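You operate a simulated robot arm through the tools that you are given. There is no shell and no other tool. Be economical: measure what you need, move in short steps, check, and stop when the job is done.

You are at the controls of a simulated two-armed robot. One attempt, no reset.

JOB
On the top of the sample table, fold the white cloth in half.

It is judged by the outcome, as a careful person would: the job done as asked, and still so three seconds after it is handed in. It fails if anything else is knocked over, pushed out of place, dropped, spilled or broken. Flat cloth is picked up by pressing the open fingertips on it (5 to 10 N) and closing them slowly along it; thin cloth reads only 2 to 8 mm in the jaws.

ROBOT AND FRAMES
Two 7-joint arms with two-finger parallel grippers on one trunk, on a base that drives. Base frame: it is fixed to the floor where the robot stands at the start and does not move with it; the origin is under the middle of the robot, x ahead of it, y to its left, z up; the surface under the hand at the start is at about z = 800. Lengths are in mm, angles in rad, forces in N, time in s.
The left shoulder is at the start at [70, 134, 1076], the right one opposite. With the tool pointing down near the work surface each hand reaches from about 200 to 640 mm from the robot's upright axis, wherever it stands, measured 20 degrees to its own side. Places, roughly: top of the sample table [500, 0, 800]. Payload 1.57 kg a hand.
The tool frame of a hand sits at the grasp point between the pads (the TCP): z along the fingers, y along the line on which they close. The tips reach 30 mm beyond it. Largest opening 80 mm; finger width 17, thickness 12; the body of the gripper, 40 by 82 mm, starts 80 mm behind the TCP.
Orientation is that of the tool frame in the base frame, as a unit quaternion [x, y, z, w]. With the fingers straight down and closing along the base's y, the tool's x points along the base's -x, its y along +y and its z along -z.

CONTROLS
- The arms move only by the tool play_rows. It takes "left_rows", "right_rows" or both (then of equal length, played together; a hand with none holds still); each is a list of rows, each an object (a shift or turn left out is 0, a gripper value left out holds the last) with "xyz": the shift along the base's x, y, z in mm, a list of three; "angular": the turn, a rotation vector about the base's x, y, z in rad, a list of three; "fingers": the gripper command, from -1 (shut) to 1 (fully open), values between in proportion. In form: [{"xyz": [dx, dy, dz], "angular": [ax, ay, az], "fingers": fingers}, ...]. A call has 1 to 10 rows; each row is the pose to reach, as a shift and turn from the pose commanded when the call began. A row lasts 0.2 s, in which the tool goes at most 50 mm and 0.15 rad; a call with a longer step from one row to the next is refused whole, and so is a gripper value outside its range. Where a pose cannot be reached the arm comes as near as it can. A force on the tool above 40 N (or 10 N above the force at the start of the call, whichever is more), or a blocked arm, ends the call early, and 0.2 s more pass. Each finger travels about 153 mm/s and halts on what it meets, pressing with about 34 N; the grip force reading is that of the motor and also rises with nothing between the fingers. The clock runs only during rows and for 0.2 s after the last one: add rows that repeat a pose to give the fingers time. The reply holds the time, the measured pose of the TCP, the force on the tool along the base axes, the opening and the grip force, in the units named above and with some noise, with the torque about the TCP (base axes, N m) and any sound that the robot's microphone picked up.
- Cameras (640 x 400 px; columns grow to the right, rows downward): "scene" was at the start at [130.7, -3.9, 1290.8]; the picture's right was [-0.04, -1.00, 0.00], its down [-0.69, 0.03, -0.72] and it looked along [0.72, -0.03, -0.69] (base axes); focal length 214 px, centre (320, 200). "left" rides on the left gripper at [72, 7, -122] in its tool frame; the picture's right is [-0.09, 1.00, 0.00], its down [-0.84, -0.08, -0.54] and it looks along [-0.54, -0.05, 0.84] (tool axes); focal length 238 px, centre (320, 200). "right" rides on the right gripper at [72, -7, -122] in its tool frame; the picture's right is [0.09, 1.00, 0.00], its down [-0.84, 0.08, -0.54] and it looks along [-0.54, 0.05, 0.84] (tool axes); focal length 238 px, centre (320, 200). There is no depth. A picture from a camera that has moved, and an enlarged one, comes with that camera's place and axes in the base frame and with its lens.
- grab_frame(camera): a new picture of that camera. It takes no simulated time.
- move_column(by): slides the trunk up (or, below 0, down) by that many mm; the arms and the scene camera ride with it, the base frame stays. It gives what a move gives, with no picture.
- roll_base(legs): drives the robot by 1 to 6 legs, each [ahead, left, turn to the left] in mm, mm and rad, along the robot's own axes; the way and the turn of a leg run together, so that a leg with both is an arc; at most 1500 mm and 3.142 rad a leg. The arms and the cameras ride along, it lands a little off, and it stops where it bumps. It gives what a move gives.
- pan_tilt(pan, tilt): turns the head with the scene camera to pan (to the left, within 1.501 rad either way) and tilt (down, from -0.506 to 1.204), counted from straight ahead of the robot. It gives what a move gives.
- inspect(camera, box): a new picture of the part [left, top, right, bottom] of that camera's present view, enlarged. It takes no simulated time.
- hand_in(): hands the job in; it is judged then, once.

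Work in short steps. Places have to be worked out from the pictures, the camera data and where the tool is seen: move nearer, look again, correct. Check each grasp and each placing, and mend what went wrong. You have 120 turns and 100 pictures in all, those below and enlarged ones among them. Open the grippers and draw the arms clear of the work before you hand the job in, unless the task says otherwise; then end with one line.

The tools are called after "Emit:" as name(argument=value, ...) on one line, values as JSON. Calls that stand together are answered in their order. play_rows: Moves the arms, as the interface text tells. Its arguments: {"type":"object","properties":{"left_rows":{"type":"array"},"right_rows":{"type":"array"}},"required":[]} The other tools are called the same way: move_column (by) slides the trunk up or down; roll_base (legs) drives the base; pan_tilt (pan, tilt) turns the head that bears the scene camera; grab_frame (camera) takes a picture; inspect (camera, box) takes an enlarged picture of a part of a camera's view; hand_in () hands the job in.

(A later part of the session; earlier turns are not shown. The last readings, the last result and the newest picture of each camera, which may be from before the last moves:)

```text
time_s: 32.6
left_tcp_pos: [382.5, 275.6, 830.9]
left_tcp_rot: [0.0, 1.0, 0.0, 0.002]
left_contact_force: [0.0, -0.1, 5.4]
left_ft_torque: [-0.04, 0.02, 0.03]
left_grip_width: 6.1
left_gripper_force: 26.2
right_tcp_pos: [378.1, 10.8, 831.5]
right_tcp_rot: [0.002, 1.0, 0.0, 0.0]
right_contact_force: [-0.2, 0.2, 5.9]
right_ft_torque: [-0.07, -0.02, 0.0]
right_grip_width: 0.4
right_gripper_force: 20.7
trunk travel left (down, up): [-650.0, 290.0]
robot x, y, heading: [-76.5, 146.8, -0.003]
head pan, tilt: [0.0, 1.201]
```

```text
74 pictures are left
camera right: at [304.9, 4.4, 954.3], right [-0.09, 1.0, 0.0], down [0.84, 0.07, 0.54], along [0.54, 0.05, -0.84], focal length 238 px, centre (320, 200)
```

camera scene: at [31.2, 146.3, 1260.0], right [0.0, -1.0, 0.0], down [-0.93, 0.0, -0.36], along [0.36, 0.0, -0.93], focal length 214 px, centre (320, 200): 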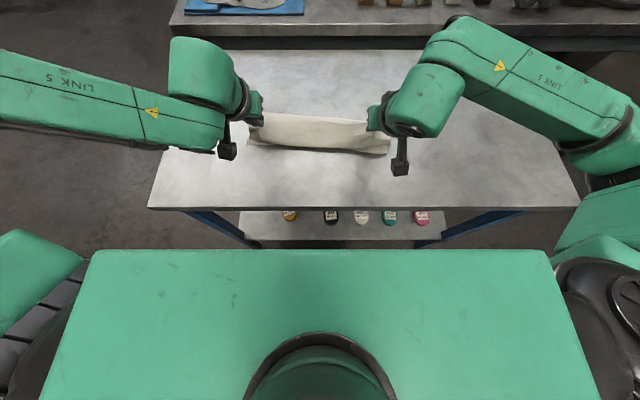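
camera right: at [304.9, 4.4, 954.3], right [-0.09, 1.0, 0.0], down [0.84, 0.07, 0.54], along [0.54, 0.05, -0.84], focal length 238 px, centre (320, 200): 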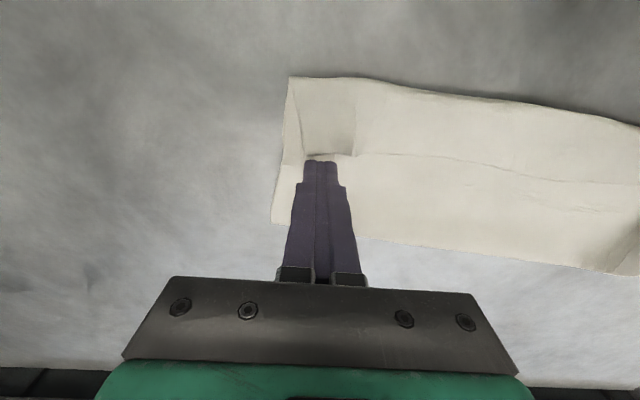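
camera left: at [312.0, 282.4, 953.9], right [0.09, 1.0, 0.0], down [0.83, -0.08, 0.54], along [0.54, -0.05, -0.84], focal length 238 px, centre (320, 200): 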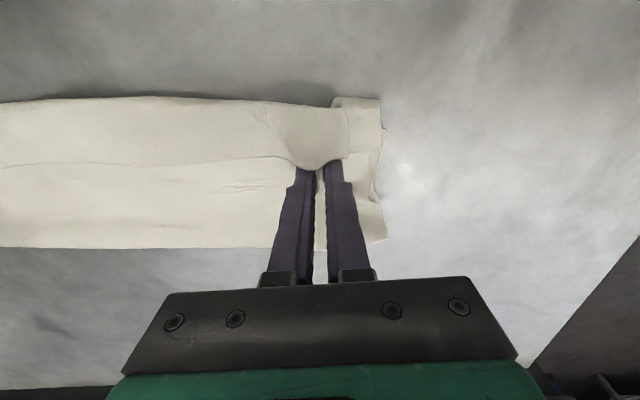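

The left pinch took several layers (6 mm) and the right took none (0.4 mm), so picking single layers off this stack isn't reliable. Instead I'll pinch both layers near the crease, lift so everything hangs and the flap drops open, then lay it down again. First I'll release and rise.

Emit:
play_rows(left_rows=[{"xyz": [0, 0, 0], "fingers": -0.6}, {"xyz": [0, 0, 0], "fingers": -0.2}, {"xyz": [0, 0, 15]}, {"xyz": [10, 0, 40]}, {"xyz": [30, 0, 50]}, {"xyz": [50, 0, 50]}, {"xyz": [50, 0, 50]}], right_rows=[{"xyz": [0, 0, 0], "fingers": -0.6}, {"xyz": [0, 0, 0], "fingers": -0.2}, {"xyz": [0, 0, 15]}, {"xyz": [10, 0, 40]}, {"xyz": [22, 0, 50]}, {"xyz": [32, 0, 50]}, {"xyz": [32, 0, 50]}])

Emit:
grab_frame(camera="left")

Emit:
grab_frame(camera="right")

```text
time_s: 34.2
left_tcp_pos: [431.0, 277.3, 881.8]
left_tcp_rot: [0.0, 1.0, 0.0, 0.002]
left_contact_force: [0.2, 0.4, 0.3]
left_ft_torque: [-0.02, -0.04, -0.04]
left_grip_width: 32.2
left_gripper_force: 0.0
left hand out of reach, approached as far as the arm can: row 6, 7
right_tcp_pos: [408.8, 10.3, 880.4]
right_tcp_rot: [0.001, 1.0, 0.0, 0.0]
right_contact_force: [0.5, -0.5, 0.0]
right_ft_torque: [0.0, 0.02, 0.01]
right_grip_width: 31.8
right_gripper_force: 0.1
trunk travel left (down, up): [-650.0, 290.0]
robot x, y, heading: [-74.4, 146.2, -0.006]
head pan, tilt: [0.0, 1.201]
```

```text
73 pictures are left
camera left: at [359.9, 283.9, 1003.3], right [0.09, 1.0, 0.0], down [0.83, -0.08, 0.55], along [0.54, -0.05, -0.84], focal length 238 px, centre (320, 200)
```

left: 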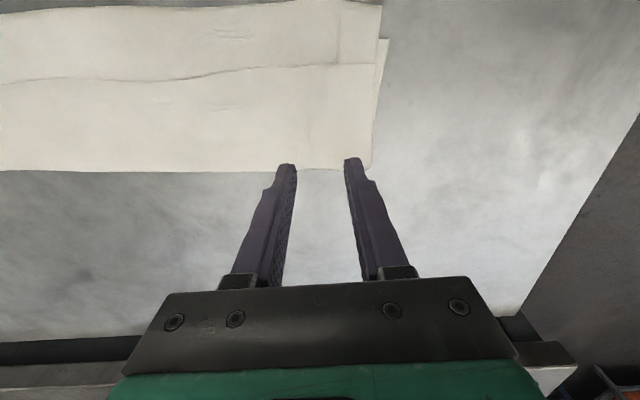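

```text
72 pictures are left
camera right: at [336.8, 4.8, 1003.7], right [-0.09, 1.0, 0.0], down [0.84, 0.07, 0.54], along [0.54, 0.05, -0.84], focal length 238 px, centre (320, 200)
```

right: 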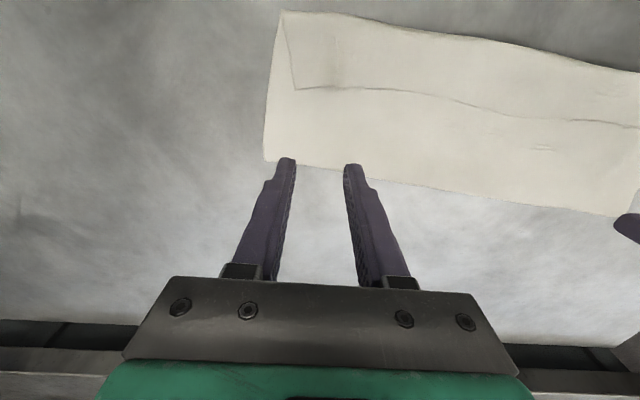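

The cloth settled back as it was, with the crease at x≈455 (left) and ≈430 (right). I'll drive ahead 60 mm so the left arm can reach it, then position over the crease.

Emit:
roll_base(legs=[[60, -8, 0]])

Emit:
play_rows(left_rows=[{"xyz": [-20, 0, -10]}, {"xyz": [-45, 0, -25]}, {"xyz": [-45, 0, -40]}, {"xyz": [-45, 0, -40]}], right_rows=[{"xyz": [-20, 0, -10]}, {"xyz": [-46, 4, -25]}, {"xyz": [-46, 8, -40]}, {"xyz": [-46, 8, -40]}])

Emit:
grab_frame(camera="left")

Emit:
grab_frame(camera="right")

```text
time_s: 35.2
left_tcp_pos: [491.8, 269.9, 882.3]
left_tcp_rot: [0.001, 1.0, 0.001, 0.002]
left_contact_force: [0.1, -0.1, -0.3]
left_ft_torque: [0.01, 0.03, 0.0]
left_grip_width: 31.8
left_gripper_force: 0.1
right_tcp_pos: [469.3, 2.5, 881.9]
right_tcp_rot: [0.002, 1.0, 0.0, 0.0]
right_contact_force: [0.8, -0.2, 1.2]
right_ft_torque: [0.0, 0.0, 0.0]
right_grip_width: 32.0
right_gripper_force: 0.0
trunk travel left (down, up): [-650.0, 290.0]
robot x, y, heading: [-15.7, 142.3, 0.001]
head pan, tilt: [0.0, 1.201]
```

```text
time_s: 36.2
left_tcp_pos: [445.8, 268.5, 841.4]
left_tcp_rot: [0.002, 1.0, -0.001, 0.002]
left_contact_force: [0.3, -0.2, -0.2]
left_ft_torque: [0.0, 0.02, 0.01]
left_grip_width: 32.1
left_gripper_force: 0.1
right_tcp_pos: [422.9, 10.7, 841.8]
right_tcp_rot: [0.002, 1.0, -0.001, 0.0]
right_contact_force: [0.0, 0.5, -0.7]
right_ft_torque: [0.0, -0.05, -0.03]
right_grip_width: 31.6
right_gripper_force: 0.1
trunk travel left (down, up): [-650.0, 290.0]
robot x, y, heading: [-11.4, 139.9, -0.004]
head pan, tilt: [0.0, 1.201]
```

```text
71 pictures are left
camera left: at [374.2, 276.1, 963.1], right [0.09, 1.0, 0.0], down [0.83, -0.08, 0.55], along [0.54, -0.05, -0.84], focal length 238 px, centre (320, 200)
```

left: 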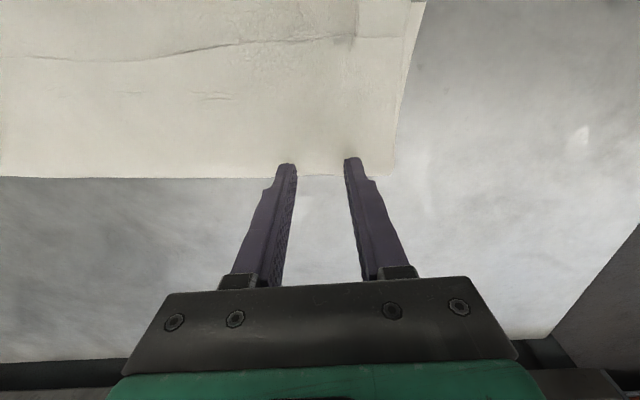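

```text
70 pictures are left
camera right: at [349.9, 5.3, 964.1], right [-0.09, 1.0, 0.0], down [0.84, 0.07, 0.54], along [0.54, 0.05, -0.84], focal length 238 px, centre (320, 200)
```

right: 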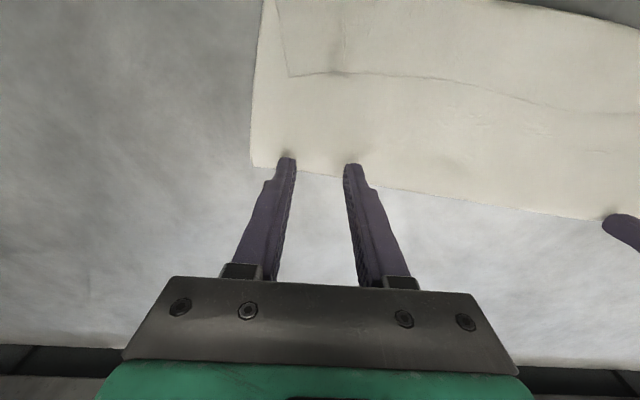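

Tips sit at the crease on both sides. I'll shift slightly outward and lower to about 7 N.

Emit:
play_rows(left_rows=[{"xyz": [0, 14, -4]}, {"xyz": [0, 14, -8]}, {"xyz": [0, 14, -9.5]}, {"xyz": [0, 14, -9.5]}], right_rows=[{"xyz": [0, -8, -4]}, {"xyz": [0, -8, -8]}, {"xyz": [0, -8, -10]}, {"xyz": [0, -8, -10]}])

```text
time_s: 37.2
left_tcp_pos: [446.1, 283.6, 832.6]
left_tcp_rot: [0.001, 1.0, -0.001, 0.003]
left_contact_force: [0.5, -0.2, 3.9]
left_ft_torque: [0.02, -0.01, -0.02]
left_grip_width: 31.9
left_gripper_force: 0.1
right_tcp_pos: [422.1, 2.6, 832.2]
right_tcp_rot: [0.002, 1.0, 0.001, 0.001]
right_contact_force: [1.5, 0.8, 4.2]
right_ft_torque: [-0.08, -0.04, 0.03]
right_grip_width: 32.1
right_gripper_force: 0.0
trunk travel left (down, up): [-650.0, 290.0]
robot x, y, heading: [-15.2, 140.2, -0.003]
head pan, tilt: [0.0, 1.201]
```

Press a bit more (about 8 N) and close slowly.

Emit:
play_rows(left_rows=[{"xyz": [0, 0, -1]}, {"xyz": [0, 0, -1], "fingers": -0.3}, {"xyz": [0, 0, -1], "fingers": -0.4}, {"xyz": [0, 0, -1], "fingers": -0.5}, {"xyz": [0, 0, -1], "fingers": -0.6}, {"xyz": [0, 0, -1], "fingers": -0.7}, {"xyz": [0, 0, -1], "fingers": -0.8}, {"xyz": [0, 0, -1], "fingers": -0.9}, {"xyz": [0, 0, -1], "fingers": -1}, {"xyz": [0, 0, -1], "fingers": -1}], right_rows=[{"xyz": [0, 0, -1]}, {"xyz": [0, 0, -1], "fingers": -0.3}, {"xyz": [0, 0, -1], "fingers": -0.4}, {"xyz": [0, 0, -1], "fingers": -0.5}, {"xyz": [0, 0, -1], "fingers": -0.6}, {"xyz": [0, 0, -1], "fingers": -0.7}, {"xyz": [0, 0, -1], "fingers": -0.8}, {"xyz": [0, 0, -1], "fingers": -0.9}, {"xyz": [0, 0, -1], "fingers": -1}, {"xyz": [0, 0, -1], "fingers": -1}])

Emit:
grab_frame(camera="left")

Emit:
grab_frame(camera="right")

```text
time_s: 39.4
left_tcp_pos: [444.2, 283.5, 832.6]
left_tcp_rot: [0.002, 1.0, -0.001, 0.003]
left_contact_force: [-1.0, -4.5, 8.7]
left_ft_torque: [-0.06, 0.01, 0.04]
left_grip_width: 1.9
left_gripper_force: 23.4
right_tcp_pos: [421.4, 3.4, 831.6]
right_tcp_rot: [0.001, 1.0, 0.001, 0.002]
right_contact_force: [1.2, 5.3, 12.9]
right_ft_torque: [0.1, -0.02, -0.01]
right_grip_width: 3.2
right_gripper_force: 24.2
trunk travel left (down, up): [-650.0, 290.0]
robot x, y, heading: [-13.2, 138.2, -0.002]
head pan, tilt: [0.0, 1.201]
```

```text
69 pictures are left
camera left: at [372.4, 290.3, 953.8], right [0.09, 1.0, 0.0], down [0.83, -0.08, 0.55], along [0.55, -0.05, -0.84], focal length 238 px, centre (320, 200)
```

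left: 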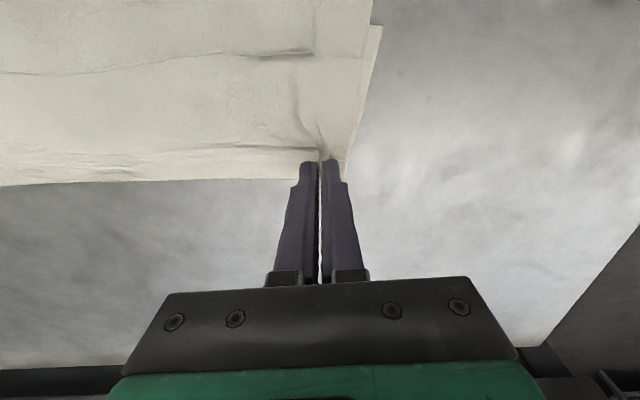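

```text
68 pictures are left
camera right: at [348.1, -2.9, 954.3], right [-0.09, 1.0, 0.0], down [0.84, 0.07, 0.54], along [0.54, 0.05, -0.84], focal length 238 px, centre (320, 200)
```

right: 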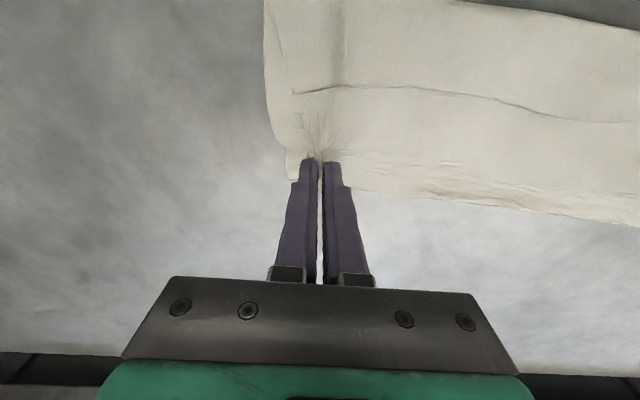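

Both grip (1.9 and 3.2 mm). I'll lift the whole cloth by its crease, drifting towards the robot so it hangs.

Emit:
play_rows(left_rows=[{"xyz": [0, -2, 15]}, {"xyz": [-3, -3, 32]}, {"xyz": [-8, -3, 50]}, {"xyz": [-14, -3, 68]}, {"xyz": [-22, -3, 86]}, {"xyz": [-30, -3, 104]}, {"xyz": [-38, -3, 122]}, {"xyz": [-46, -3, 140]}, {"xyz": [-54, -3, 158]}, {"xyz": [-60, -3, 175]}], right_rows=[{"xyz": [0, 2, 15]}, {"xyz": [-3, 3, 32]}, {"xyz": [-6, 3, 50]}, {"xyz": [-10, 3, 68]}, {"xyz": [-16, 3, 86]}, {"xyz": [-22, 3, 104]}, {"xyz": [-28, 3, 122]}, {"xyz": [-34, 3, 140]}, {"xyz": [-40, 3, 158]}, {"xyz": [-46, 3, 175]}])

Emit:
grab_frame(camera="scene")

Emit:
grab_frame(camera="left")

Emit:
grab_frame(camera="right")

```text
time_s: 41.6
left_tcp_pos: [386.3, 281.4, 1006.3]
left_tcp_rot: [0.001, 1.0, 0.0, 0.002]
left_contact_force: [0.1, -2.0, -0.5]
left_ft_torque: [-0.05, 0.0, 0.03]
left_grip_width: 1.7
left_gripper_force: 23.3
right_tcp_pos: [376.5, 5.6, 1006.9]
right_tcp_rot: [0.002, 1.0, 0.001, 0.0]
right_contact_force: [0.7, 0.9, 0.8]
right_ft_torque: [0.01, -0.02, -0.01]
right_grip_width: 3.0
right_gripper_force: 23.8
trunk travel left (down, up): [-650.0, 290.0]
robot x, y, heading: [-15.1, 137.3, -0.001]
head pan, tilt: [0.0, 1.201]
```

```text
67 pictures are left
camera scene: at [89.1, 138.5, 1260.2], right [0.0, -1.0, 0.0], down [-0.93, 0.0, -0.36], along [0.36, 0.0, -0.93], focal length 214 px, centre (320, 200)
```

scene: 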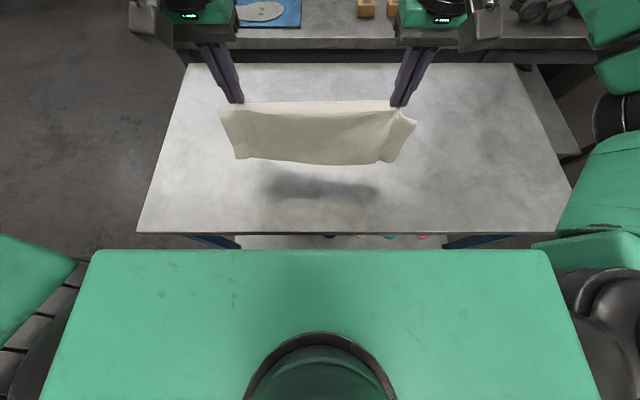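

```text
66 pictures are left
camera left: at [313.4, 288.1, 1128.0], right [0.09, 1.0, 0.0], down [0.83, -0.08, 0.55], along [0.54, -0.05, -0.84], focal length 238 px, centre (320, 200)
```

left: 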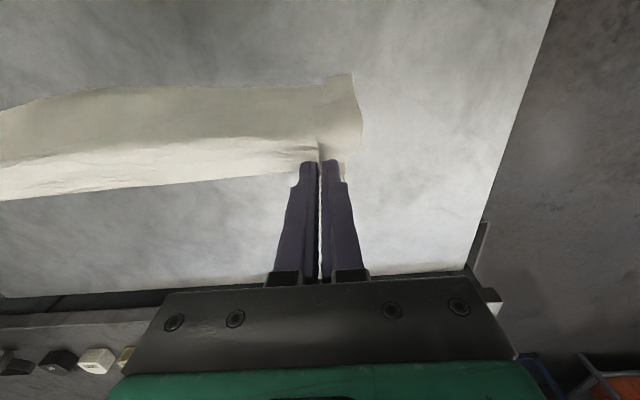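

```text
65 pictures are left
camera right: at [304.1, -0.4, 1128.3], right [-0.09, 1.0, 0.0], down [0.84, 0.07, 0.54], along [0.54, 0.05, -0.84], focal length 238 px, centre (320, 200)
```

right: 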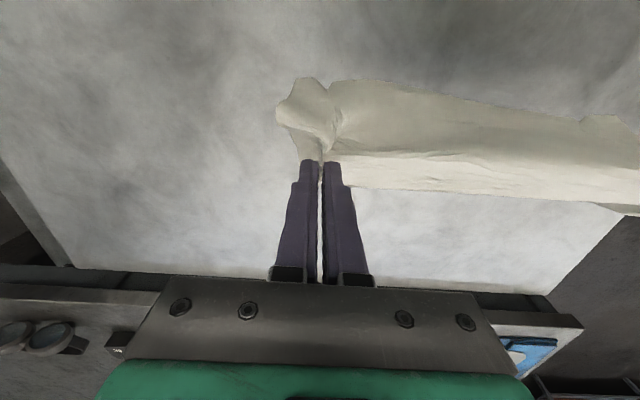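

The cloth hangs freely. I'll check whether the flap has dropped open.

Emit:
inspect(camera="scene", box=[190, 80, 450, 210])

```text
2.46 times, centred on (320, 145) of scene
camera zoom: at [89.1, 138.5, 1260.2], right [0.0, -1.0, 0.0], down [-0.93, 0.0, -0.36], along [0.36, 0.0, -0.93], focal length 528 px, centre (320, 335)
```

zoom: 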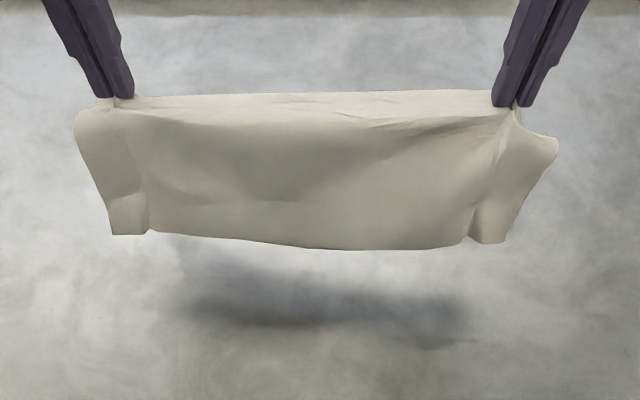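

The flap has unrolled; the long leg hangs straight with its edge just above the table. I'll shift back 55 mm, touch down, then lay it forward in an arc so the edges trail towards the robot.

Emit:
play_rows(left_rows=[{"xyz": [-18, 0, 0]}, {"xyz": [-37, 0, 0]}, {"xyz": [-55, 0, 0]}, {"xyz": [-55, 0, 0]}, {"xyz": [-55, 0, 0]}, {"xyz": [-55, 0, -8]}, {"xyz": [-50, 0, -16]}, {"xyz": [-42, 0, -22]}, {"xyz": [-30, 0, -26]}, {"xyz": [-18, 0, -30]}], right_rows=[{"xyz": [-18, 0, 0]}, {"xyz": [-40, 0, 0]}, {"xyz": [-60, 0, 0]}, {"xyz": [-60, 0, 0]}, {"xyz": [-60, 0, 0]}, {"xyz": [-60, 0, -8]}, {"xyz": [-55, 0, -16]}, {"xyz": [-47, 0, -22]}, {"xyz": [-35, 0, -26]}, {"xyz": [-23, 0, -30]}])

Emit:
inspect(camera="scene", box=[190, 80, 450, 210])

```text
time_s: 43.8
left_tcp_pos: [368.0, 280.0, 975.4]
left_tcp_rot: [0.001, 1.0, 0.0, 0.001]
left_contact_force: [-0.3, -0.8, -1.1]
left_ft_torque: [-0.02, 0.04, -0.01]
left_grip_width: 1.9
left_gripper_force: 23.8
right_tcp_pos: [356.0, 5.0, 974.7]
right_tcp_rot: [0.002, 1.0, 0.0, -0.001]
right_contact_force: [0.6, 0.1, -0.8]
right_ft_torque: [0.01, 0.0, 0.01]
right_grip_width: 2.8
right_gripper_force: 24.3
trunk travel left (down, up): [-650.0, 290.0]
robot x, y, heading: [-17.0, 139.1, -0.003]
head pan, tilt: [0.0, 1.201]
```

```text
2.46 times, centred on (320, 145) of scene
camera zoom: at [91.4, 138.3, 1260.0], right [0.0, -1.0, 0.0], down [-0.93, 0.0, -0.36], along [0.36, 0.0, -0.93], focal length 528 px, centre (320, 335)
```

zoom: 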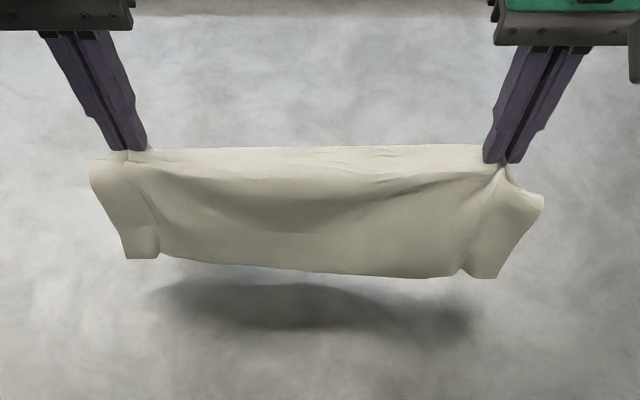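

The edge is touching with slack trailing towards me. I'll drive ahead 30 mm, which is along the arc, then continue lowering forwards.

Emit:
roll_base(legs=[[30, 0, 0]])

Emit:
play_rows(left_rows=[{"xyz": [12, 0, -7]}, {"xyz": [24, 0, -16]}, {"xyz": [38, 0, -28]}, {"xyz": [50, 0, -40]}, {"xyz": [62, 0, -54]}, {"xyz": [72, 0, -70]}, {"xyz": [82, 0, -86]}, {"xyz": [89, 0, -102]}, {"xyz": [93, 0, -118]}, {"xyz": [96, 0, -132]}], right_rows=[{"xyz": [12, 0, -7]}, {"xyz": [24, 0, -16]}, {"xyz": [38, 0, -28]}, {"xyz": [50, 0, -40]}, {"xyz": [62, 0, -54]}, {"xyz": [72, 0, -70]}, {"xyz": [82, 0, -86]}, {"xyz": [89, 0, -102]}, {"xyz": [93, 0, -118]}, {"xyz": [96, 0, -132]}])

Emit:
inspect(camera="scene", box=[190, 60, 450, 220])

```text
time_s: 44.6
left_tcp_pos: [394.3, 279.5, 977.0]
left_tcp_rot: [0.001, 1.0, 0.0, 0.003]
left_contact_force: [-0.4, -0.8, 0.1]
left_ft_torque: [-0.03, -0.05, 0.0]
left_grip_width: 1.8
left_gripper_force: 23.7
right_tcp_pos: [383.5, 5.1, 976.9]
right_tcp_rot: [0.001, 1.0, 0.0, 0.002]
right_contact_force: [0.1, 0.6, 0.2]
right_ft_torque: [0.0, -0.01, -0.02]
right_grip_width: 2.7
right_gripper_force: 24.7
trunk travel left (down, up): [-650.0, 290.0]
robot x, y, heading: [14.4, 136.8, -0.003]
head pan, tilt: [0.0, 1.201]
```

```text
time_s: 46.8
left_tcp_pos: [494.1, 280.2, 841.0]
left_tcp_rot: [0.001, 1.0, 0.0, 0.001]
left_contact_force: [-0.6, 0.0, -0.3]
left_ft_torque: [-0.05, 0.0, -0.04]
left_grip_width: 1.8
left_gripper_force: 23.9
right_tcp_pos: [481.5, 6.4, 842.6]
right_tcp_rot: [0.0, 1.0, 0.0, 0.0]
right_contact_force: [0.5, 0.6, 0.3]
right_ft_torque: [0.02, -0.01, -0.01]
right_grip_width: 2.8
right_gripper_force: 23.9
trunk travel left (down, up): [-650.0, 290.0]
robot x, y, heading: [16.0, 136.7, 0.001]
head pan, tilt: [0.0, 1.201]
```

```text
2.46 times, centred on (320, 140) of scene
camera zoom: at [121.2, 138.5, 1260.1], right [0.0, -1.0, 0.0], down [-0.93, 0.0, -0.36], along [0.36, 0.0, -0.93], focal length 528 px, centre (320, 348)
```

zoom: 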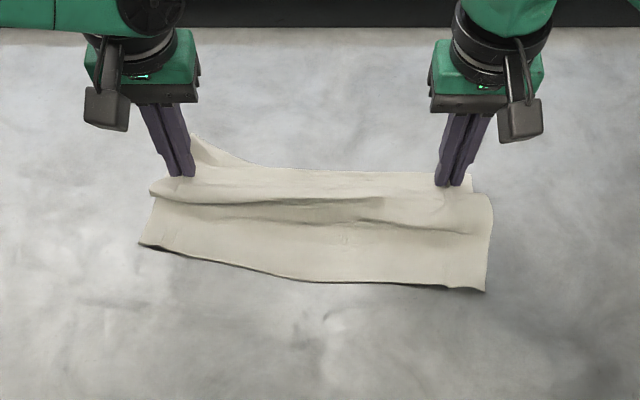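

The long leg lies towards the robot, and a corner of the short leg shows beyond the left fingers. I'll set down, release, rise and look.

Emit:
play_rows(left_rows=[{"xyz": [0, 0, -5]}, {"xyz": [0, 0, -7]}, {"xyz": [0, 0, -7], "fingers": -0.7}, {"xyz": [0, 0, -7], "fingers": -0.4}, {"xyz": [0, 0, 5]}, {"xyz": [0, 0, 30]}, {"xyz": [0, 20, 70]}, {"xyz": [0, 55, 105]}, {"xyz": [-20, 95, 130]}, {"xyz": [-40, 135, 140]}], right_rows=[{"xyz": [0, 0, -5]}, {"xyz": [0, 0, -8]}, {"xyz": [0, 0, -8], "fingers": -0.7}, {"xyz": [0, 0, -8], "fingers": -0.4}, {"xyz": [0, 0, 5]}, {"xyz": [0, 0, 30]}, {"xyz": [0, -20, 70]}, {"xyz": [0, -55, 105]}, {"xyz": [-20, -95, 130]}, {"xyz": [-40, -135, 140]}])

Emit:
inspect(camera="scene", box=[190, 60, 450, 220])

Emit:
grab_frame(camera="left")

Emit:
grab_frame(camera="right")

```text
refused: row 9 steps farther than a row can; nothing moved
```

```text
2.46 times, centred on (320, 140) of scene
camera zoom: at [121.2, 138.5, 1260.1], right [0.0, -1.0, 0.0], down [-0.93, 0.0, -0.36], along [0.36, 0.0, -0.93], focal length 528 px, centre (320, 348)
```

zoom: 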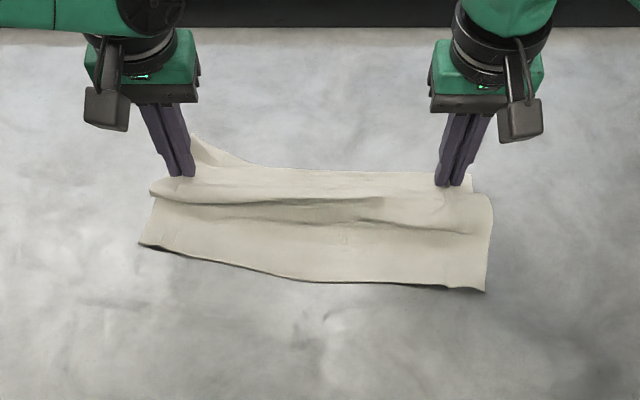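

```text
60 pictures are left
camera left: at [421.9, 287.9, 963.4], right [0.09, 1.0, 0.0], down [0.83, -0.08, 0.54], along [0.54, -0.05, -0.84], focal length 238 px, centre (320, 200)
```

left: 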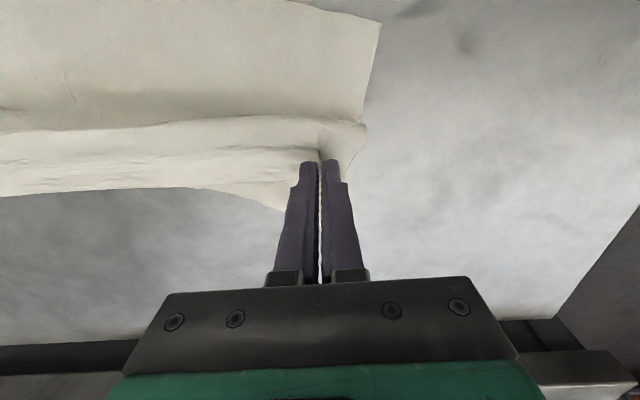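

```text
59 pictures are left
camera right: at [408.6, 0.8, 964.5], right [-0.09, 1.0, 0.0], down [0.84, 0.08, 0.54], along [0.54, 0.05, -0.84], focal length 238 px, centre (320, 200)
```

right: 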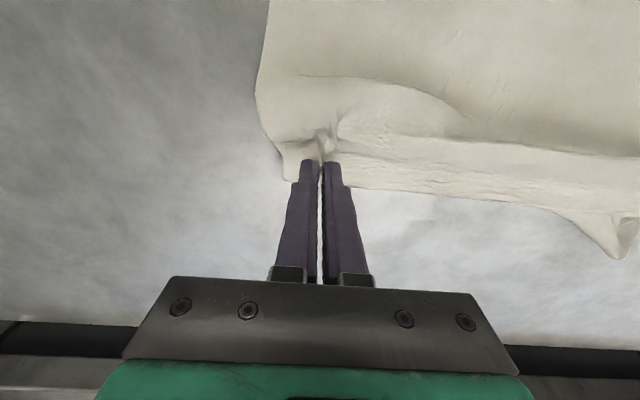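

The short leg is crumpled underneath, so I'll get a clean reset. I'll release, take the single-layer edge nearest me, hang the whole cloth from it and lay it flat again. Release first.

Emit:
play_rows(left_rows=[{"xyz": [0, 0, -5]}, {"xyz": [0, 0, -7]}, {"xyz": [0, 0, -7], "fingers": -0.7}, {"xyz": [0, 0, -7], "fingers": -0.4}, {"xyz": [0, 0, 5]}, {"xyz": [0, 0, 30]}, {"xyz": [0, 15, 65]}, {"xyz": [-10, 40, 95]}, {"xyz": [-25, 70, 120]}, {"xyz": [-45, 100, 135]}], right_rows=[{"xyz": [0, 0, -5]}, {"xyz": [0, 0, -8]}, {"xyz": [0, 0, -8], "fingers": -0.7}, {"xyz": [0, 0, -8], "fingers": -0.4}, {"xyz": [0, 0, 5]}, {"xyz": [0, 0, 30]}, {"xyz": [0, -15, 65]}, {"xyz": [-10, -40, 95]}, {"xyz": [-25, -70, 120]}, {"xyz": [-45, -100, 135]}])

Emit:
inspect(camera="scene", box=[190, 60, 450, 220])

```text
time_s: 49.0
left_tcp_pos: [445.3, 380.0, 978.7]
left_tcp_rot: [0.001, 1.0, 0.0, 0.003]
left_contact_force: [-0.1, -0.8, 0.1]
left_ft_torque: [0.01, -0.03, 0.01]
left_grip_width: 24.1
left_gripper_force: 0.0
right_tcp_pos: [432.4, -96.1, 978.7]
right_tcp_rot: [0.001, 1.0, 0.0, 0.002]
right_contact_force: [-0.2, -0.5, 0.3]
right_ft_torque: [0.03, -0.02, 0.0]
right_grip_width: 23.9
right_gripper_force: 0.0
trunk travel left (down, up): [-650.0, 290.0]
robot x, y, heading: [16.5, 139.2, 0.003]
head pan, tilt: [0.0, 1.201]
```

```text
2.46 times, centred on (320, 140) of scene
camera zoom: at [117.6, 138.2, 1260.3], right [0.0, -1.0, 0.0], down [-0.93, 0.0, -0.36], along [0.36, 0.0, -0.93], focal length 528 px, centre (320, 348)
```

zoom: 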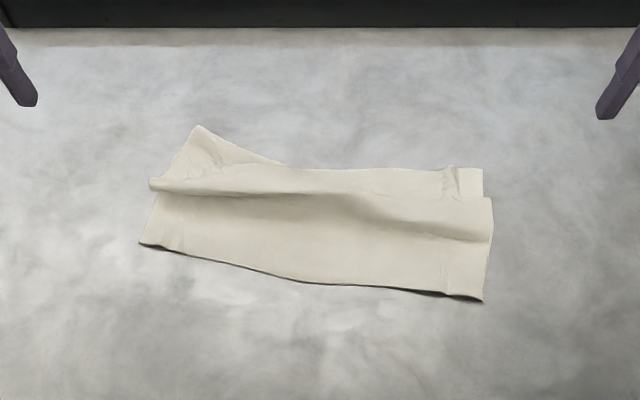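

The near edge now runs from about (410,321) to (346,-20). I'll bring the hands over points just inside it.

Emit:
play_rows(left_rows=[{"xyz": [-8, -25, -25], "fingers": -0.2}, {"xyz": [-16, -50, -50]}, {"xyz": [-24, -75, -75]}, {"xyz": [-30, -93, -100]}, {"xyz": [-30, -93, -114]}, {"xyz": [-30, -93, -114]}], right_rows=[{"xyz": [-18, 27, -25], "fingers": -0.2}, {"xyz": [-36, 54, -50]}, {"xyz": [-54, 81, -75]}, {"xyz": [-71, 108, -100]}, {"xyz": [-71, 108, -114]}, {"xyz": [-71, 108, -114]}])

Emit:
grab_frame(camera="left")

Emit:
grab_frame(camera="right")

```text
time_s: 50.4
left_tcp_pos: [418.1, 289.6, 864.1]
left_tcp_rot: [0.002, 1.0, 0.0, 0.0]
left_contact_force: [-0.4, 0.5, 0.1]
left_ft_torque: [-0.01, -0.01, 0.02]
left_grip_width: 32.2
left_gripper_force: 0.2
right_tcp_pos: [363.1, 13.8, 863.9]
right_tcp_rot: [0.001, 1.0, 0.0, 0.0]
right_contact_force: [0.4, 0.3, 0.6]
right_ft_torque: [0.01, 0.03, -0.01]
right_grip_width: 31.9
right_gripper_force: 0.1
trunk travel left (down, up): [-650.0, 290.0]
robot x, y, heading: [16.5, 139.9, -0.002]
head pan, tilt: [0.0, 1.201]
```

```text
57 pictures are left
camera left: at [346.5, 295.4, 985.5], right [0.09, 1.0, 0.0], down [0.83, -0.08, 0.55], along [0.54, -0.05, -0.84], focal length 238 px, centre (320, 200)
```

left: 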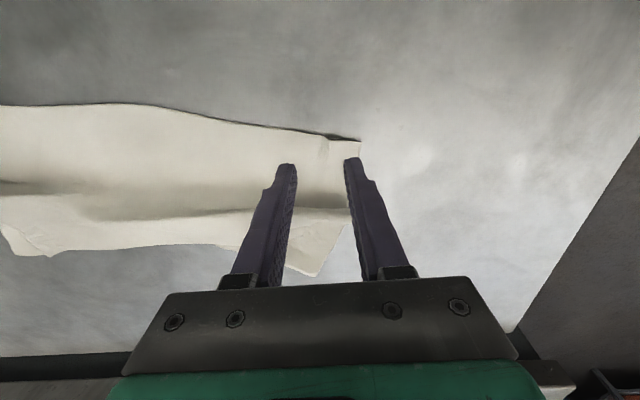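

```text
56 pictures are left
camera right: at [290.7, 7.1, 986.8], right [-0.09, 1.0, 0.0], down [0.84, 0.08, 0.54], along [0.54, 0.05, -0.84], focal length 238 px, centre (320, 200)
```

right: 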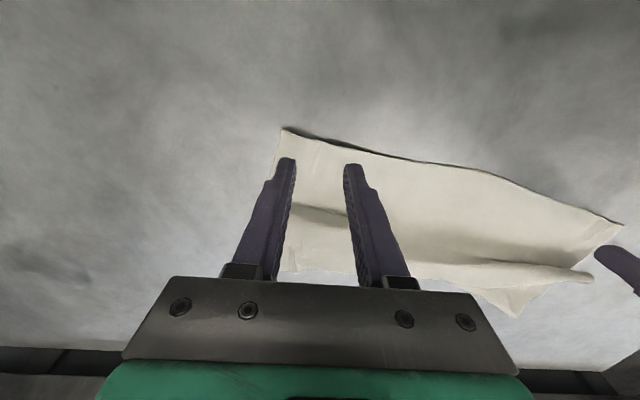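

Alignment is good: the edge is about 10 mm on my side of each fingertip. Lowering to contact.

Emit:
play_rows(left_rows=[{"xyz": [-1, -2, -15]}, {"xyz": [-2, -3, -27]}, {"xyz": [-2, -3, -33]}, {"xyz": [-2, -3, -33]}], right_rows=[{"xyz": [-1, 2, -15]}, {"xyz": [-1, 2, -27]}, {"xyz": [-1, 2, -32.5]}, {"xyz": [-1, 2, -32.5]}])

```text
time_s: 51.4
left_tcp_pos: [415.6, 283.2, 831.9]
left_tcp_rot: [0.001, 1.0, 0.001, 0.002]
left_contact_force: [-1.0, -0.9, 2.1]
left_ft_torque: [0.04, -0.01, -0.01]
left_grip_width: 32.0
left_gripper_force: 0.1
right_tcp_pos: [364.7, 15.7, 831.6]
right_tcp_rot: [0.001, 1.0, 0.001, 0.001]
right_contact_force: [0.6, -1.1, 3.6]
right_ft_torque: [0.01, 0.02, 0.03]
right_grip_width: 32.2
right_gripper_force: 0.0
trunk travel left (down, up): [-650.0, 290.0]
robot x, y, heading: [15.4, 140.3, -0.007]
head pan, tilt: [0.0, 1.201]
```

Press slightly more and close.

Emit:
play_rows(left_rows=[{"xyz": [0, 0, -1]}, {"xyz": [0, 0, -1.5], "fingers": -0.3}, {"xyz": [0, 0, -1.5], "fingers": -0.4}, {"xyz": [0, 0, -1.5], "fingers": -0.5}, {"xyz": [0, 0, -1.5], "fingers": -0.6}, {"xyz": [0, 0, -1.5], "fingers": -0.7}, {"xyz": [0, 0, -1.5], "fingers": -0.8}, {"xyz": [0, 0, -1.5], "fingers": -0.9}, {"xyz": [0, 0, -1.5], "fingers": -1}, {"xyz": [0, 0, -1.5], "fingers": -1}], right_rows=[{"xyz": [0, 0, -0.7]}, {"xyz": [0, 0, -1], "fingers": -0.3}, {"xyz": [0, 0, -1], "fingers": -0.4}, {"xyz": [0, 0, -1], "fingers": -0.5}, {"xyz": [0, 0, -1], "fingers": -0.6}, {"xyz": [0, 0, -1], "fingers": -0.7}, {"xyz": [0, 0, -1], "fingers": -0.8}, {"xyz": [0, 0, -1], "fingers": -0.9}, {"xyz": [0, 0, -1], "fingers": -1}, {"xyz": [0, 0, -1], "fingers": -1}])

```text
time_s: 53.6
left_tcp_pos: [415.6, 283.7, 831.8]
left_tcp_rot: [0.001, 1.0, 0.0, 0.004]
left_contact_force: [1.3, -2.3, 24.3]
left_ft_torque: [-0.07, 0.07, 0.02]
left_grip_width: 3.1
left_gripper_force: 24.1
right_tcp_pos: [363.2, 14.7, 831.6]
right_tcp_rot: [0.001, 1.0, 0.001, 0.002]
right_contact_force: [0.2, 2.1, 0.0]
right_ft_torque: [0.1, -0.01, -0.01]
right_grip_width: 1.5
right_gripper_force: 23.5
trunk travel left (down, up): [-650.0, 290.0]
robot x, y, heading: [15.0, 136.4, -0.003]
head pan, tilt: [0.0, 1.201]
```

Both gripped (3.1 and 1.5 mm). I'll lift high, bringing the hands level with each other so the cloth hangs out fully.

Emit:
play_rows(left_rows=[{"xyz": [0, 0, 20]}, {"xyz": [0, 0, 46]}, {"xyz": [2, 0, 72]}, {"xyz": [4, 0, 98]}, {"xyz": [6, 0, 124]}, {"xyz": [8, 0, 150]}, {"xyz": [10, 0, 176]}, {"xyz": [12, 0, 202]}, {"xyz": [14, 0, 228]}, {"xyz": [14, 0, 255]}], right_rows=[{"xyz": [4, 0, 20]}, {"xyz": [10, 0, 46]}, {"xyz": [16, 0, 72]}, {"xyz": [24, 0, 98]}, {"xyz": [32, 0, 124]}, {"xyz": [40, 0, 150]}, {"xyz": [48, 0, 176]}, {"xyz": [56, 0, 202]}, {"xyz": [62, 0, 228]}, {"xyz": [66, 0, 255]}])

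Emit:
grab_frame(camera="scene")

Emit:
grab_frame(camera="left")

```text
time_s: 55.8
left_tcp_pos: [430.1, 284.7, 1085.3]
left_tcp_rot: [0.001, 1.0, -0.001, 0.001]
left_contact_force: [0.0, 0.1, 0.8]
left_ft_torque: [0.0, -0.03, 0.0]
left_grip_width: 2.7
left_gripper_force: 24.3
right_tcp_pos: [428.9, 15.1, 1085.3]
right_tcp_rot: [0.001, 1.0, 0.0, 0.001]
right_contact_force: [-0.8, 0.3, 0.3]
right_ft_torque: [-0.03, 0.0, -0.02]
right_grip_width: 1.2
right_gripper_force: 22.8
trunk travel left (down, up): [-650.0, 290.0]
robot x, y, heading: [14.5, 139.8, -0.002]
head pan, tilt: [0.0, 1.201]
```

```text
55 pictures are left
camera scene: at [119.4, 138.7, 1260.1], right [0.0, -1.0, 0.0], down [-0.93, 0.0, -0.36], along [0.36, 0.0, -0.93], focal length 214 px, centre (320, 200)
```

scene: 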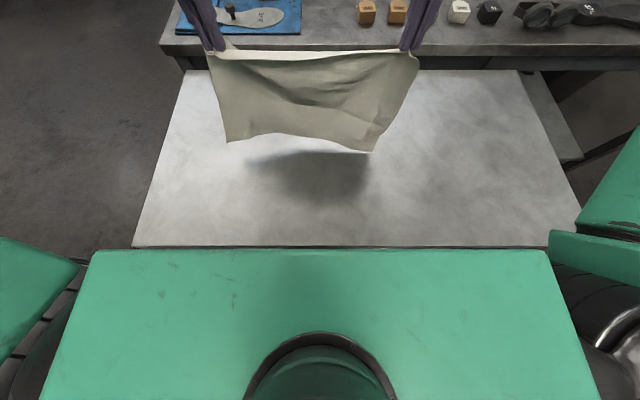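

```text
54 pictures are left
camera left: at [357.1, 291.2, 1207.8], right [0.09, 1.0, 0.0], down [0.83, -0.08, 0.54], along [0.54, -0.05, -0.84], focal length 238 px, centre (320, 200)
```

left: 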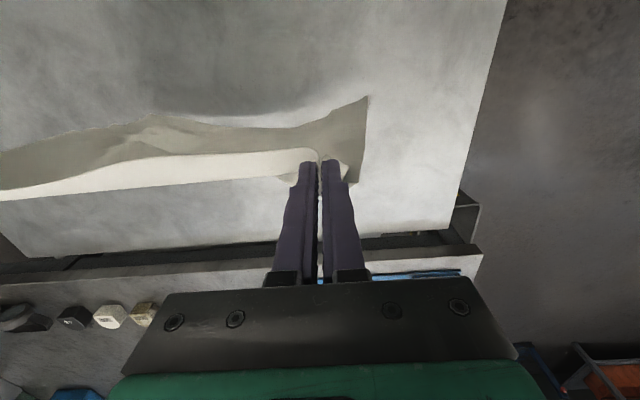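

It hangs nearly full length. I'll inspect it for leftover folds.

Emit:
inspect(camera="scene", box=[180, 30, 450, 180])

Emit:
inspect(camera="left", box=[220, 60, 420, 240])

```text
2.37 times, centred on (315, 105) of scene
camera zoom: at [119.4, 138.7, 1260.1], right [0.0, -1.0, 0.0], down [-0.93, 0.0, -0.36], along [0.36, 0.0, -0.93], focal length 508 px, centre (332, 425)
```

zoom: 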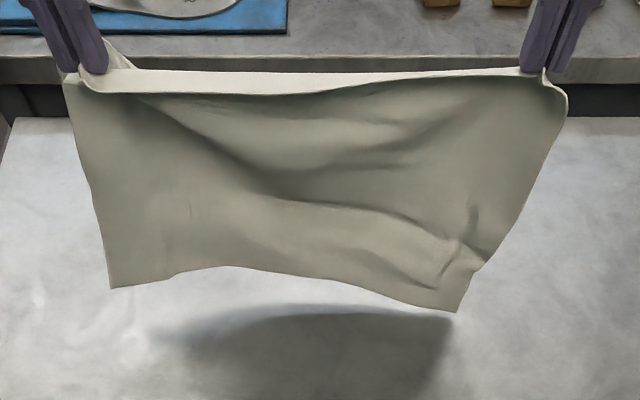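

```text
2.22 times, centred on (320, 150) of left
camera zoom: at [357.1, 291.2, 1207.8], right [0.09, 1.0, 0.0], down [0.83, -0.08, 0.54], along [0.54, -0.05, -0.84], focal length 530 px, centre (320, 311)
```

zoom: 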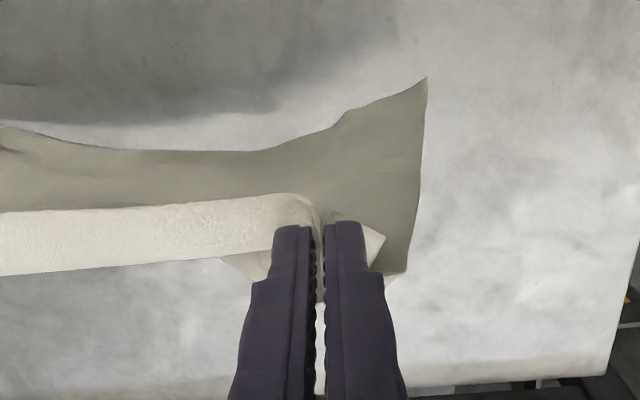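

The left hand caught the edge with a corner flap hanging behind it, on the far side. If I lay the cloth with its bottom edge towards me and the hands moving away, that flap will fall flat. I'll bring the cloth closer to me first and let it settle.

Emit:
play_rows(left_rows=[{"xyz": [-28, 0, 0]}, {"xyz": [-56, 0, 0]}, {"xyz": [-84, 0, 0]}, {"xyz": [-112, 0, 0]}, {"xyz": [-135, 0, 0]}, {"xyz": [-145, 0, 0]}, {"xyz": [-145, 0, 0]}, {"xyz": [-145, 0, 0]}], right_rows=[{"xyz": [-28, 0, 0]}, {"xyz": [-56, 0, 0]}, {"xyz": [-84, 0, 0]}, {"xyz": [-112, 0, 0]}, {"xyz": [-135, 0, 0]}, {"xyz": [-145, 0, 0]}, {"xyz": [-145, 0, 0]}, {"xyz": [-145, 0, 0]}])

Emit:
grab_frame(camera="scene")

```text
time_s: 57.6
left_tcp_pos: [285.9, 284.6, 1084.2]
left_tcp_rot: [0.001, 1.0, 0.001, 0.002]
left_contact_force: [0.2, 0.4, 0.1]
left_ft_torque: [0.0, 0.0, -0.04]
left_grip_width: 2.7
left_gripper_force: 23.9
right_tcp_pos: [283.8, 14.5, 1085.8]
right_tcp_rot: [0.0, 1.0, 0.0, 0.0]
right_contact_force: [1.0, -0.5, 0.2]
right_ft_torque: [0.05, 0.0, 0.03]
right_grip_width: 1.6
right_gripper_force: 23.2
trunk travel left (down, up): [-650.0, 290.0]
robot x, y, heading: [14.8, 136.5, -0.001]
head pan, tilt: [0.0, 1.201]
```

```text
51 pictures are left
camera scene: at [120.4, 138.4, 1260.1], right [0.0, -1.0, 0.0], down [-0.93, 0.0, -0.36], along [0.36, 0.0, -0.93], focal length 214 px, centre (320, 200)
```

scene: 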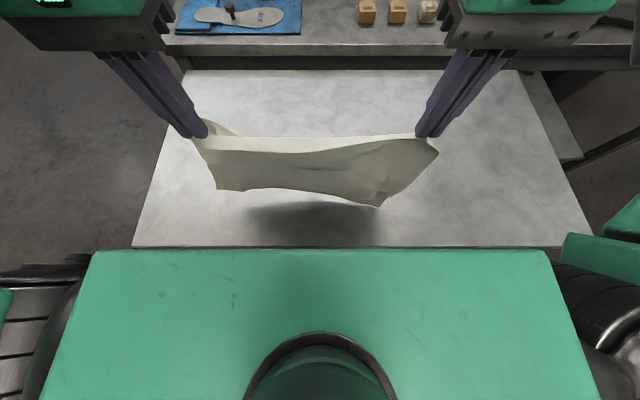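

Now I'll touch down the lower edge and swing the hands forward along a long arc.

Emit:
play_rows(left_rows=[{"xyz": [0, 0, -15]}, {"xyz": [20, 0, -20]}, {"xyz": [40, 0, -23]}, {"xyz": [62, 0, -25]}, {"xyz": [82, 0, -30]}, {"xyz": [102, 0, -38]}, {"xyz": [120, 0, -48]}, {"xyz": [137, 0, -58]}, {"xyz": [153, 0, -70]}, {"xyz": [168, 0, -85]}], right_rows=[{"xyz": [0, 0, -15]}, {"xyz": [20, 0, -20]}, {"xyz": [40, 0, -23]}, {"xyz": [62, 0, -25]}, {"xyz": [82, 0, -30]}, {"xyz": [102, 0, -38]}, {"xyz": [120, 0, -48]}, {"xyz": [137, 0, -58]}, {"xyz": [153, 0, -70]}, {"xyz": [168, 0, -85]}])

Emit:
play_rows(left_rows=[{"xyz": [10, 0, -14]}, {"xyz": [20, 0, -28]}, {"xyz": [29, 0, -44]}, {"xyz": [37, 0, -60]}, {"xyz": [44, 0, -76]}, {"xyz": [50, 0, -92]}, {"xyz": [56, 0, -110]}, {"xyz": [62, 0, -128]}, {"xyz": [66, 0, -144]}, {"xyz": [70, 0, -158]}], right_rows=[{"xyz": [10, 0, -14]}, {"xyz": [20, 0, -28]}, {"xyz": [29, 0, -44]}, {"xyz": [37, 0, -60]}, {"xyz": [44, 0, -76]}, {"xyz": [50, 0, -92]}, {"xyz": [56, 0, -110]}, {"xyz": [62, 0, -128]}, {"xyz": [66, 0, -144]}, {"xyz": [70, 0, -158]}])

Emit:
grab_frame(camera="scene")

```text
time_s: 59.8
left_tcp_pos: [454.7, 283.7, 998.1]
left_tcp_rot: [0.001, 1.0, -0.001, 0.001]
left_contact_force: [0.3, 0.1, 0.5]
left_ft_torque: [0.01, 0.06, 0.04]
left_grip_width: 2.7
left_gripper_force: 23.8
right_tcp_pos: [455.6, 17.7, 1000.0]
right_tcp_rot: [0.002, 1.0, 0.0, -0.001]
right_contact_force: [1.0, -0.3, 0.6]
right_ft_torque: [0.0, 0.03, 0.02]
right_grip_width: 1.3
right_gripper_force: 23.2
trunk travel left (down, up): [-650.0, 290.0]
robot x, y, heading: [16.5, 138.1, -0.002]
head pan, tilt: [0.0, 1.201]
```

```text
time_s: 62.0
left_tcp_pos: [521.2, 285.1, 842.4]
left_tcp_rot: [0.001, 1.0, 0.0, 0.003]
left_contact_force: [-0.9, -0.5, 0.0]
left_ft_torque: [0.01, 0.04, -0.01]
left_grip_width: 2.7
left_gripper_force: 23.8
left hand out of reach, approached as far as the arm can: row 10
right_tcp_pos: [523.3, 16.2, 843.4]
right_tcp_rot: [0.0, 1.0, 0.0, 0.001]
right_contact_force: [-0.2, 0.5, 0.0]
right_ft_torque: [0.0, 0.0, -0.03]
right_grip_width: 1.5
right_gripper_force: 23.2
trunk travel left (down, up): [-650.0, 290.0]
robot x, y, heading: [16.6, 139.4, 0.001]
head pan, tilt: [0.0, 1.201]
```

```text
50 pictures are left
camera scene: at [121.1, 138.5, 1260.1], right [0.0, -1.0, 0.0], down [-0.93, 0.0, -0.36], along [0.36, 0.0, -0.93], focal length 214 px, centre (320, 200)
```

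scene: 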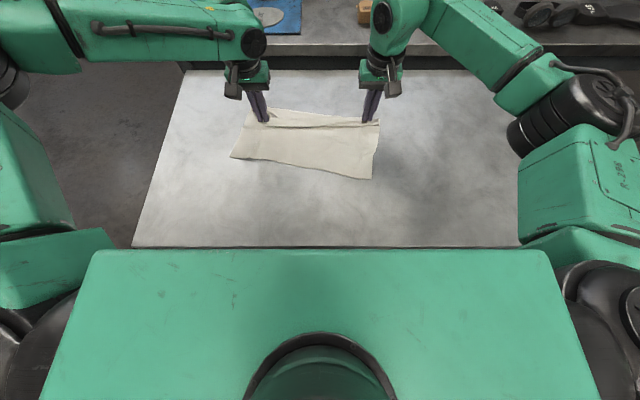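

The cloth slid forward somewhat. I'll set down, release and look at its state.

Emit:
play_rows(left_rows=[{"xyz": [0, 0, -5]}, {"xyz": [0, 0, -9]}, {"xyz": [0, 0, -9], "fingers": -0.7}, {"xyz": [0, 0, -9], "fingers": -0.4}, {"xyz": [0, 0, 5]}, {"xyz": [0, 0, 30]}, {"xyz": [-5, 15, 65]}, {"xyz": [-15, 40, 95]}, {"xyz": [-30, 70, 120]}, {"xyz": [-50, 100, 135]}], right_rows=[{"xyz": [0, 0, -5]}, {"xyz": [0, 0, -9]}, {"xyz": [0, 0, -9], "fingers": -0.7}, {"xyz": [0, 0, -9], "fingers": -0.4}, {"xyz": [0, 0, 5]}, {"xyz": [0, 0, 30]}, {"xyz": [-5, -15, 65]}, {"xyz": [-15, -40, 95]}, {"xyz": [-30, -70, 120]}, {"xyz": [-50, -100, 135]}])

Emit:
inspect(camera="scene", box=[190, 60, 450, 220])

```text
time_s: 64.2
left_tcp_pos: [468.9, 388.0, 978.2]
left_tcp_rot: [0.0, 1.0, -0.001, 0.003]
left_contact_force: [0.2, 0.3, 0.1]
left_ft_torque: [-0.05, -0.01, 0.01]
left_grip_width: 24.0
left_gripper_force: 0.1
right_tcp_pos: [470.4, -84.9, 978.6]
right_tcp_rot: [0.001, 1.0, 0.001, 0.001]
right_contact_force: [-0.3, 0.4, 0.0]
right_ft_torque: [-0.01, -0.04, 0.0]
right_grip_width: 24.1
right_gripper_force: 0.2
trunk travel left (down, up): [-650.0, 290.0]
robot x, y, heading: [16.3, 140.8, -0.002]
head pan, tilt: [0.0, 1.201]
```

```text
2.46 times, centred on (320, 140) of scene
camera zoom: at [117.8, 138.3, 1260.3], right [0.0, -1.0, 0.0], down [-0.93, 0.0, -0.36], along [0.36, 0.0, -0.93], focal length 528 px, centre (320, 348)
```

zoom: 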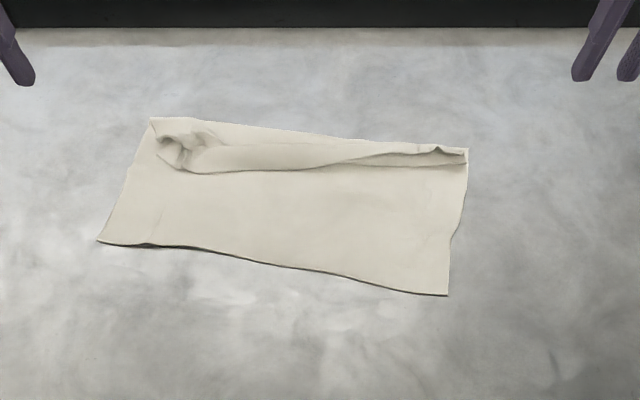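

The near part is now flat and single-layer, with only a roll at the far side. I'll take the near edge again, hang the cloth out, and lay it back drawing towards me. The near corners read (410,364) and (351,15).

Emit:
play_rows(left_rows=[{"xyz": [-13, -14, -25], "fingers": -0.2}, {"xyz": [-26, -28, -50]}, {"xyz": [-39, -42, -75]}, {"xyz": [-51, -56, -100]}, {"xyz": [-51, -56, -114]}, {"xyz": [-51, -56, -114]}], right_rows=[{"xyz": [-21, 27, -23], "fingers": -0.2}, {"xyz": [-42, 54, -46]}, {"xyz": [-63, 81, -70]}, {"xyz": [-84, 107, -92]}, {"xyz": [-104, 132, -112]}, {"xyz": [-104, 132, -114]}])

Emit:
grab_frame(camera="left")

Emit:
grab_frame(camera="right")

```text
time_s: 65.6
left_tcp_pos: [420.9, 329.4, 862.4]
left_tcp_rot: [0.0, 1.0, 0.0, 0.002]
left_contact_force: [0.2, -0.6, 0.2]
left_ft_torque: [-0.02, 0.0, 0.0]
left_grip_width: 31.9
left_gripper_force: 0.1
right_tcp_pos: [366.6, 46.1, 862.8]
right_tcp_rot: [0.002, 1.0, 0.0, 0.001]
right_contact_force: [0.3, 0.4, -0.1]
right_ft_torque: [0.02, 0.01, -0.02]
right_grip_width: 31.8
right_gripper_force: 0.1
trunk travel left (down, up): [-650.0, 290.0]
robot x, y, heading: [15.6, 135.2, -0.002]
head pan, tilt: [0.0, 1.201]
```

```text
48 pictures are left
camera left: at [349.3, 336.2, 984.6], right [0.09, 1.0, 0.0], down [0.83, -0.08, 0.54], along [0.54, -0.05, -0.84], focal length 238 px, centre (320, 200)
```

left: 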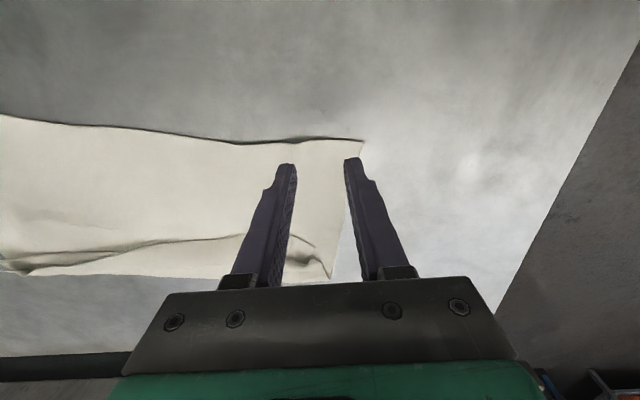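

```text
47 pictures are left
camera right: at [294.1, 40.5, 985.4], right [-0.09, 1.0, 0.0], down [0.84, 0.07, 0.54], along [0.54, 0.05, -0.84], focal length 238 px, centre (320, 200)
```

right: 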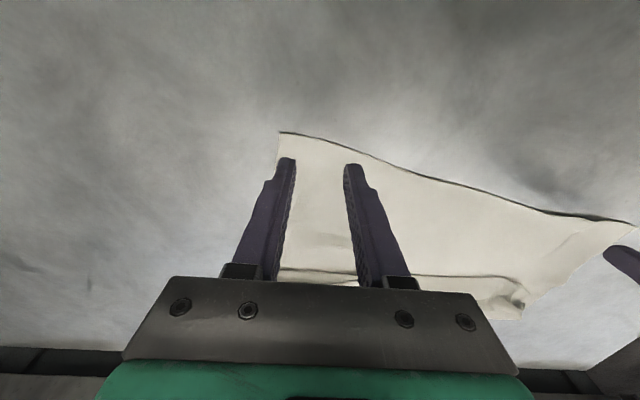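

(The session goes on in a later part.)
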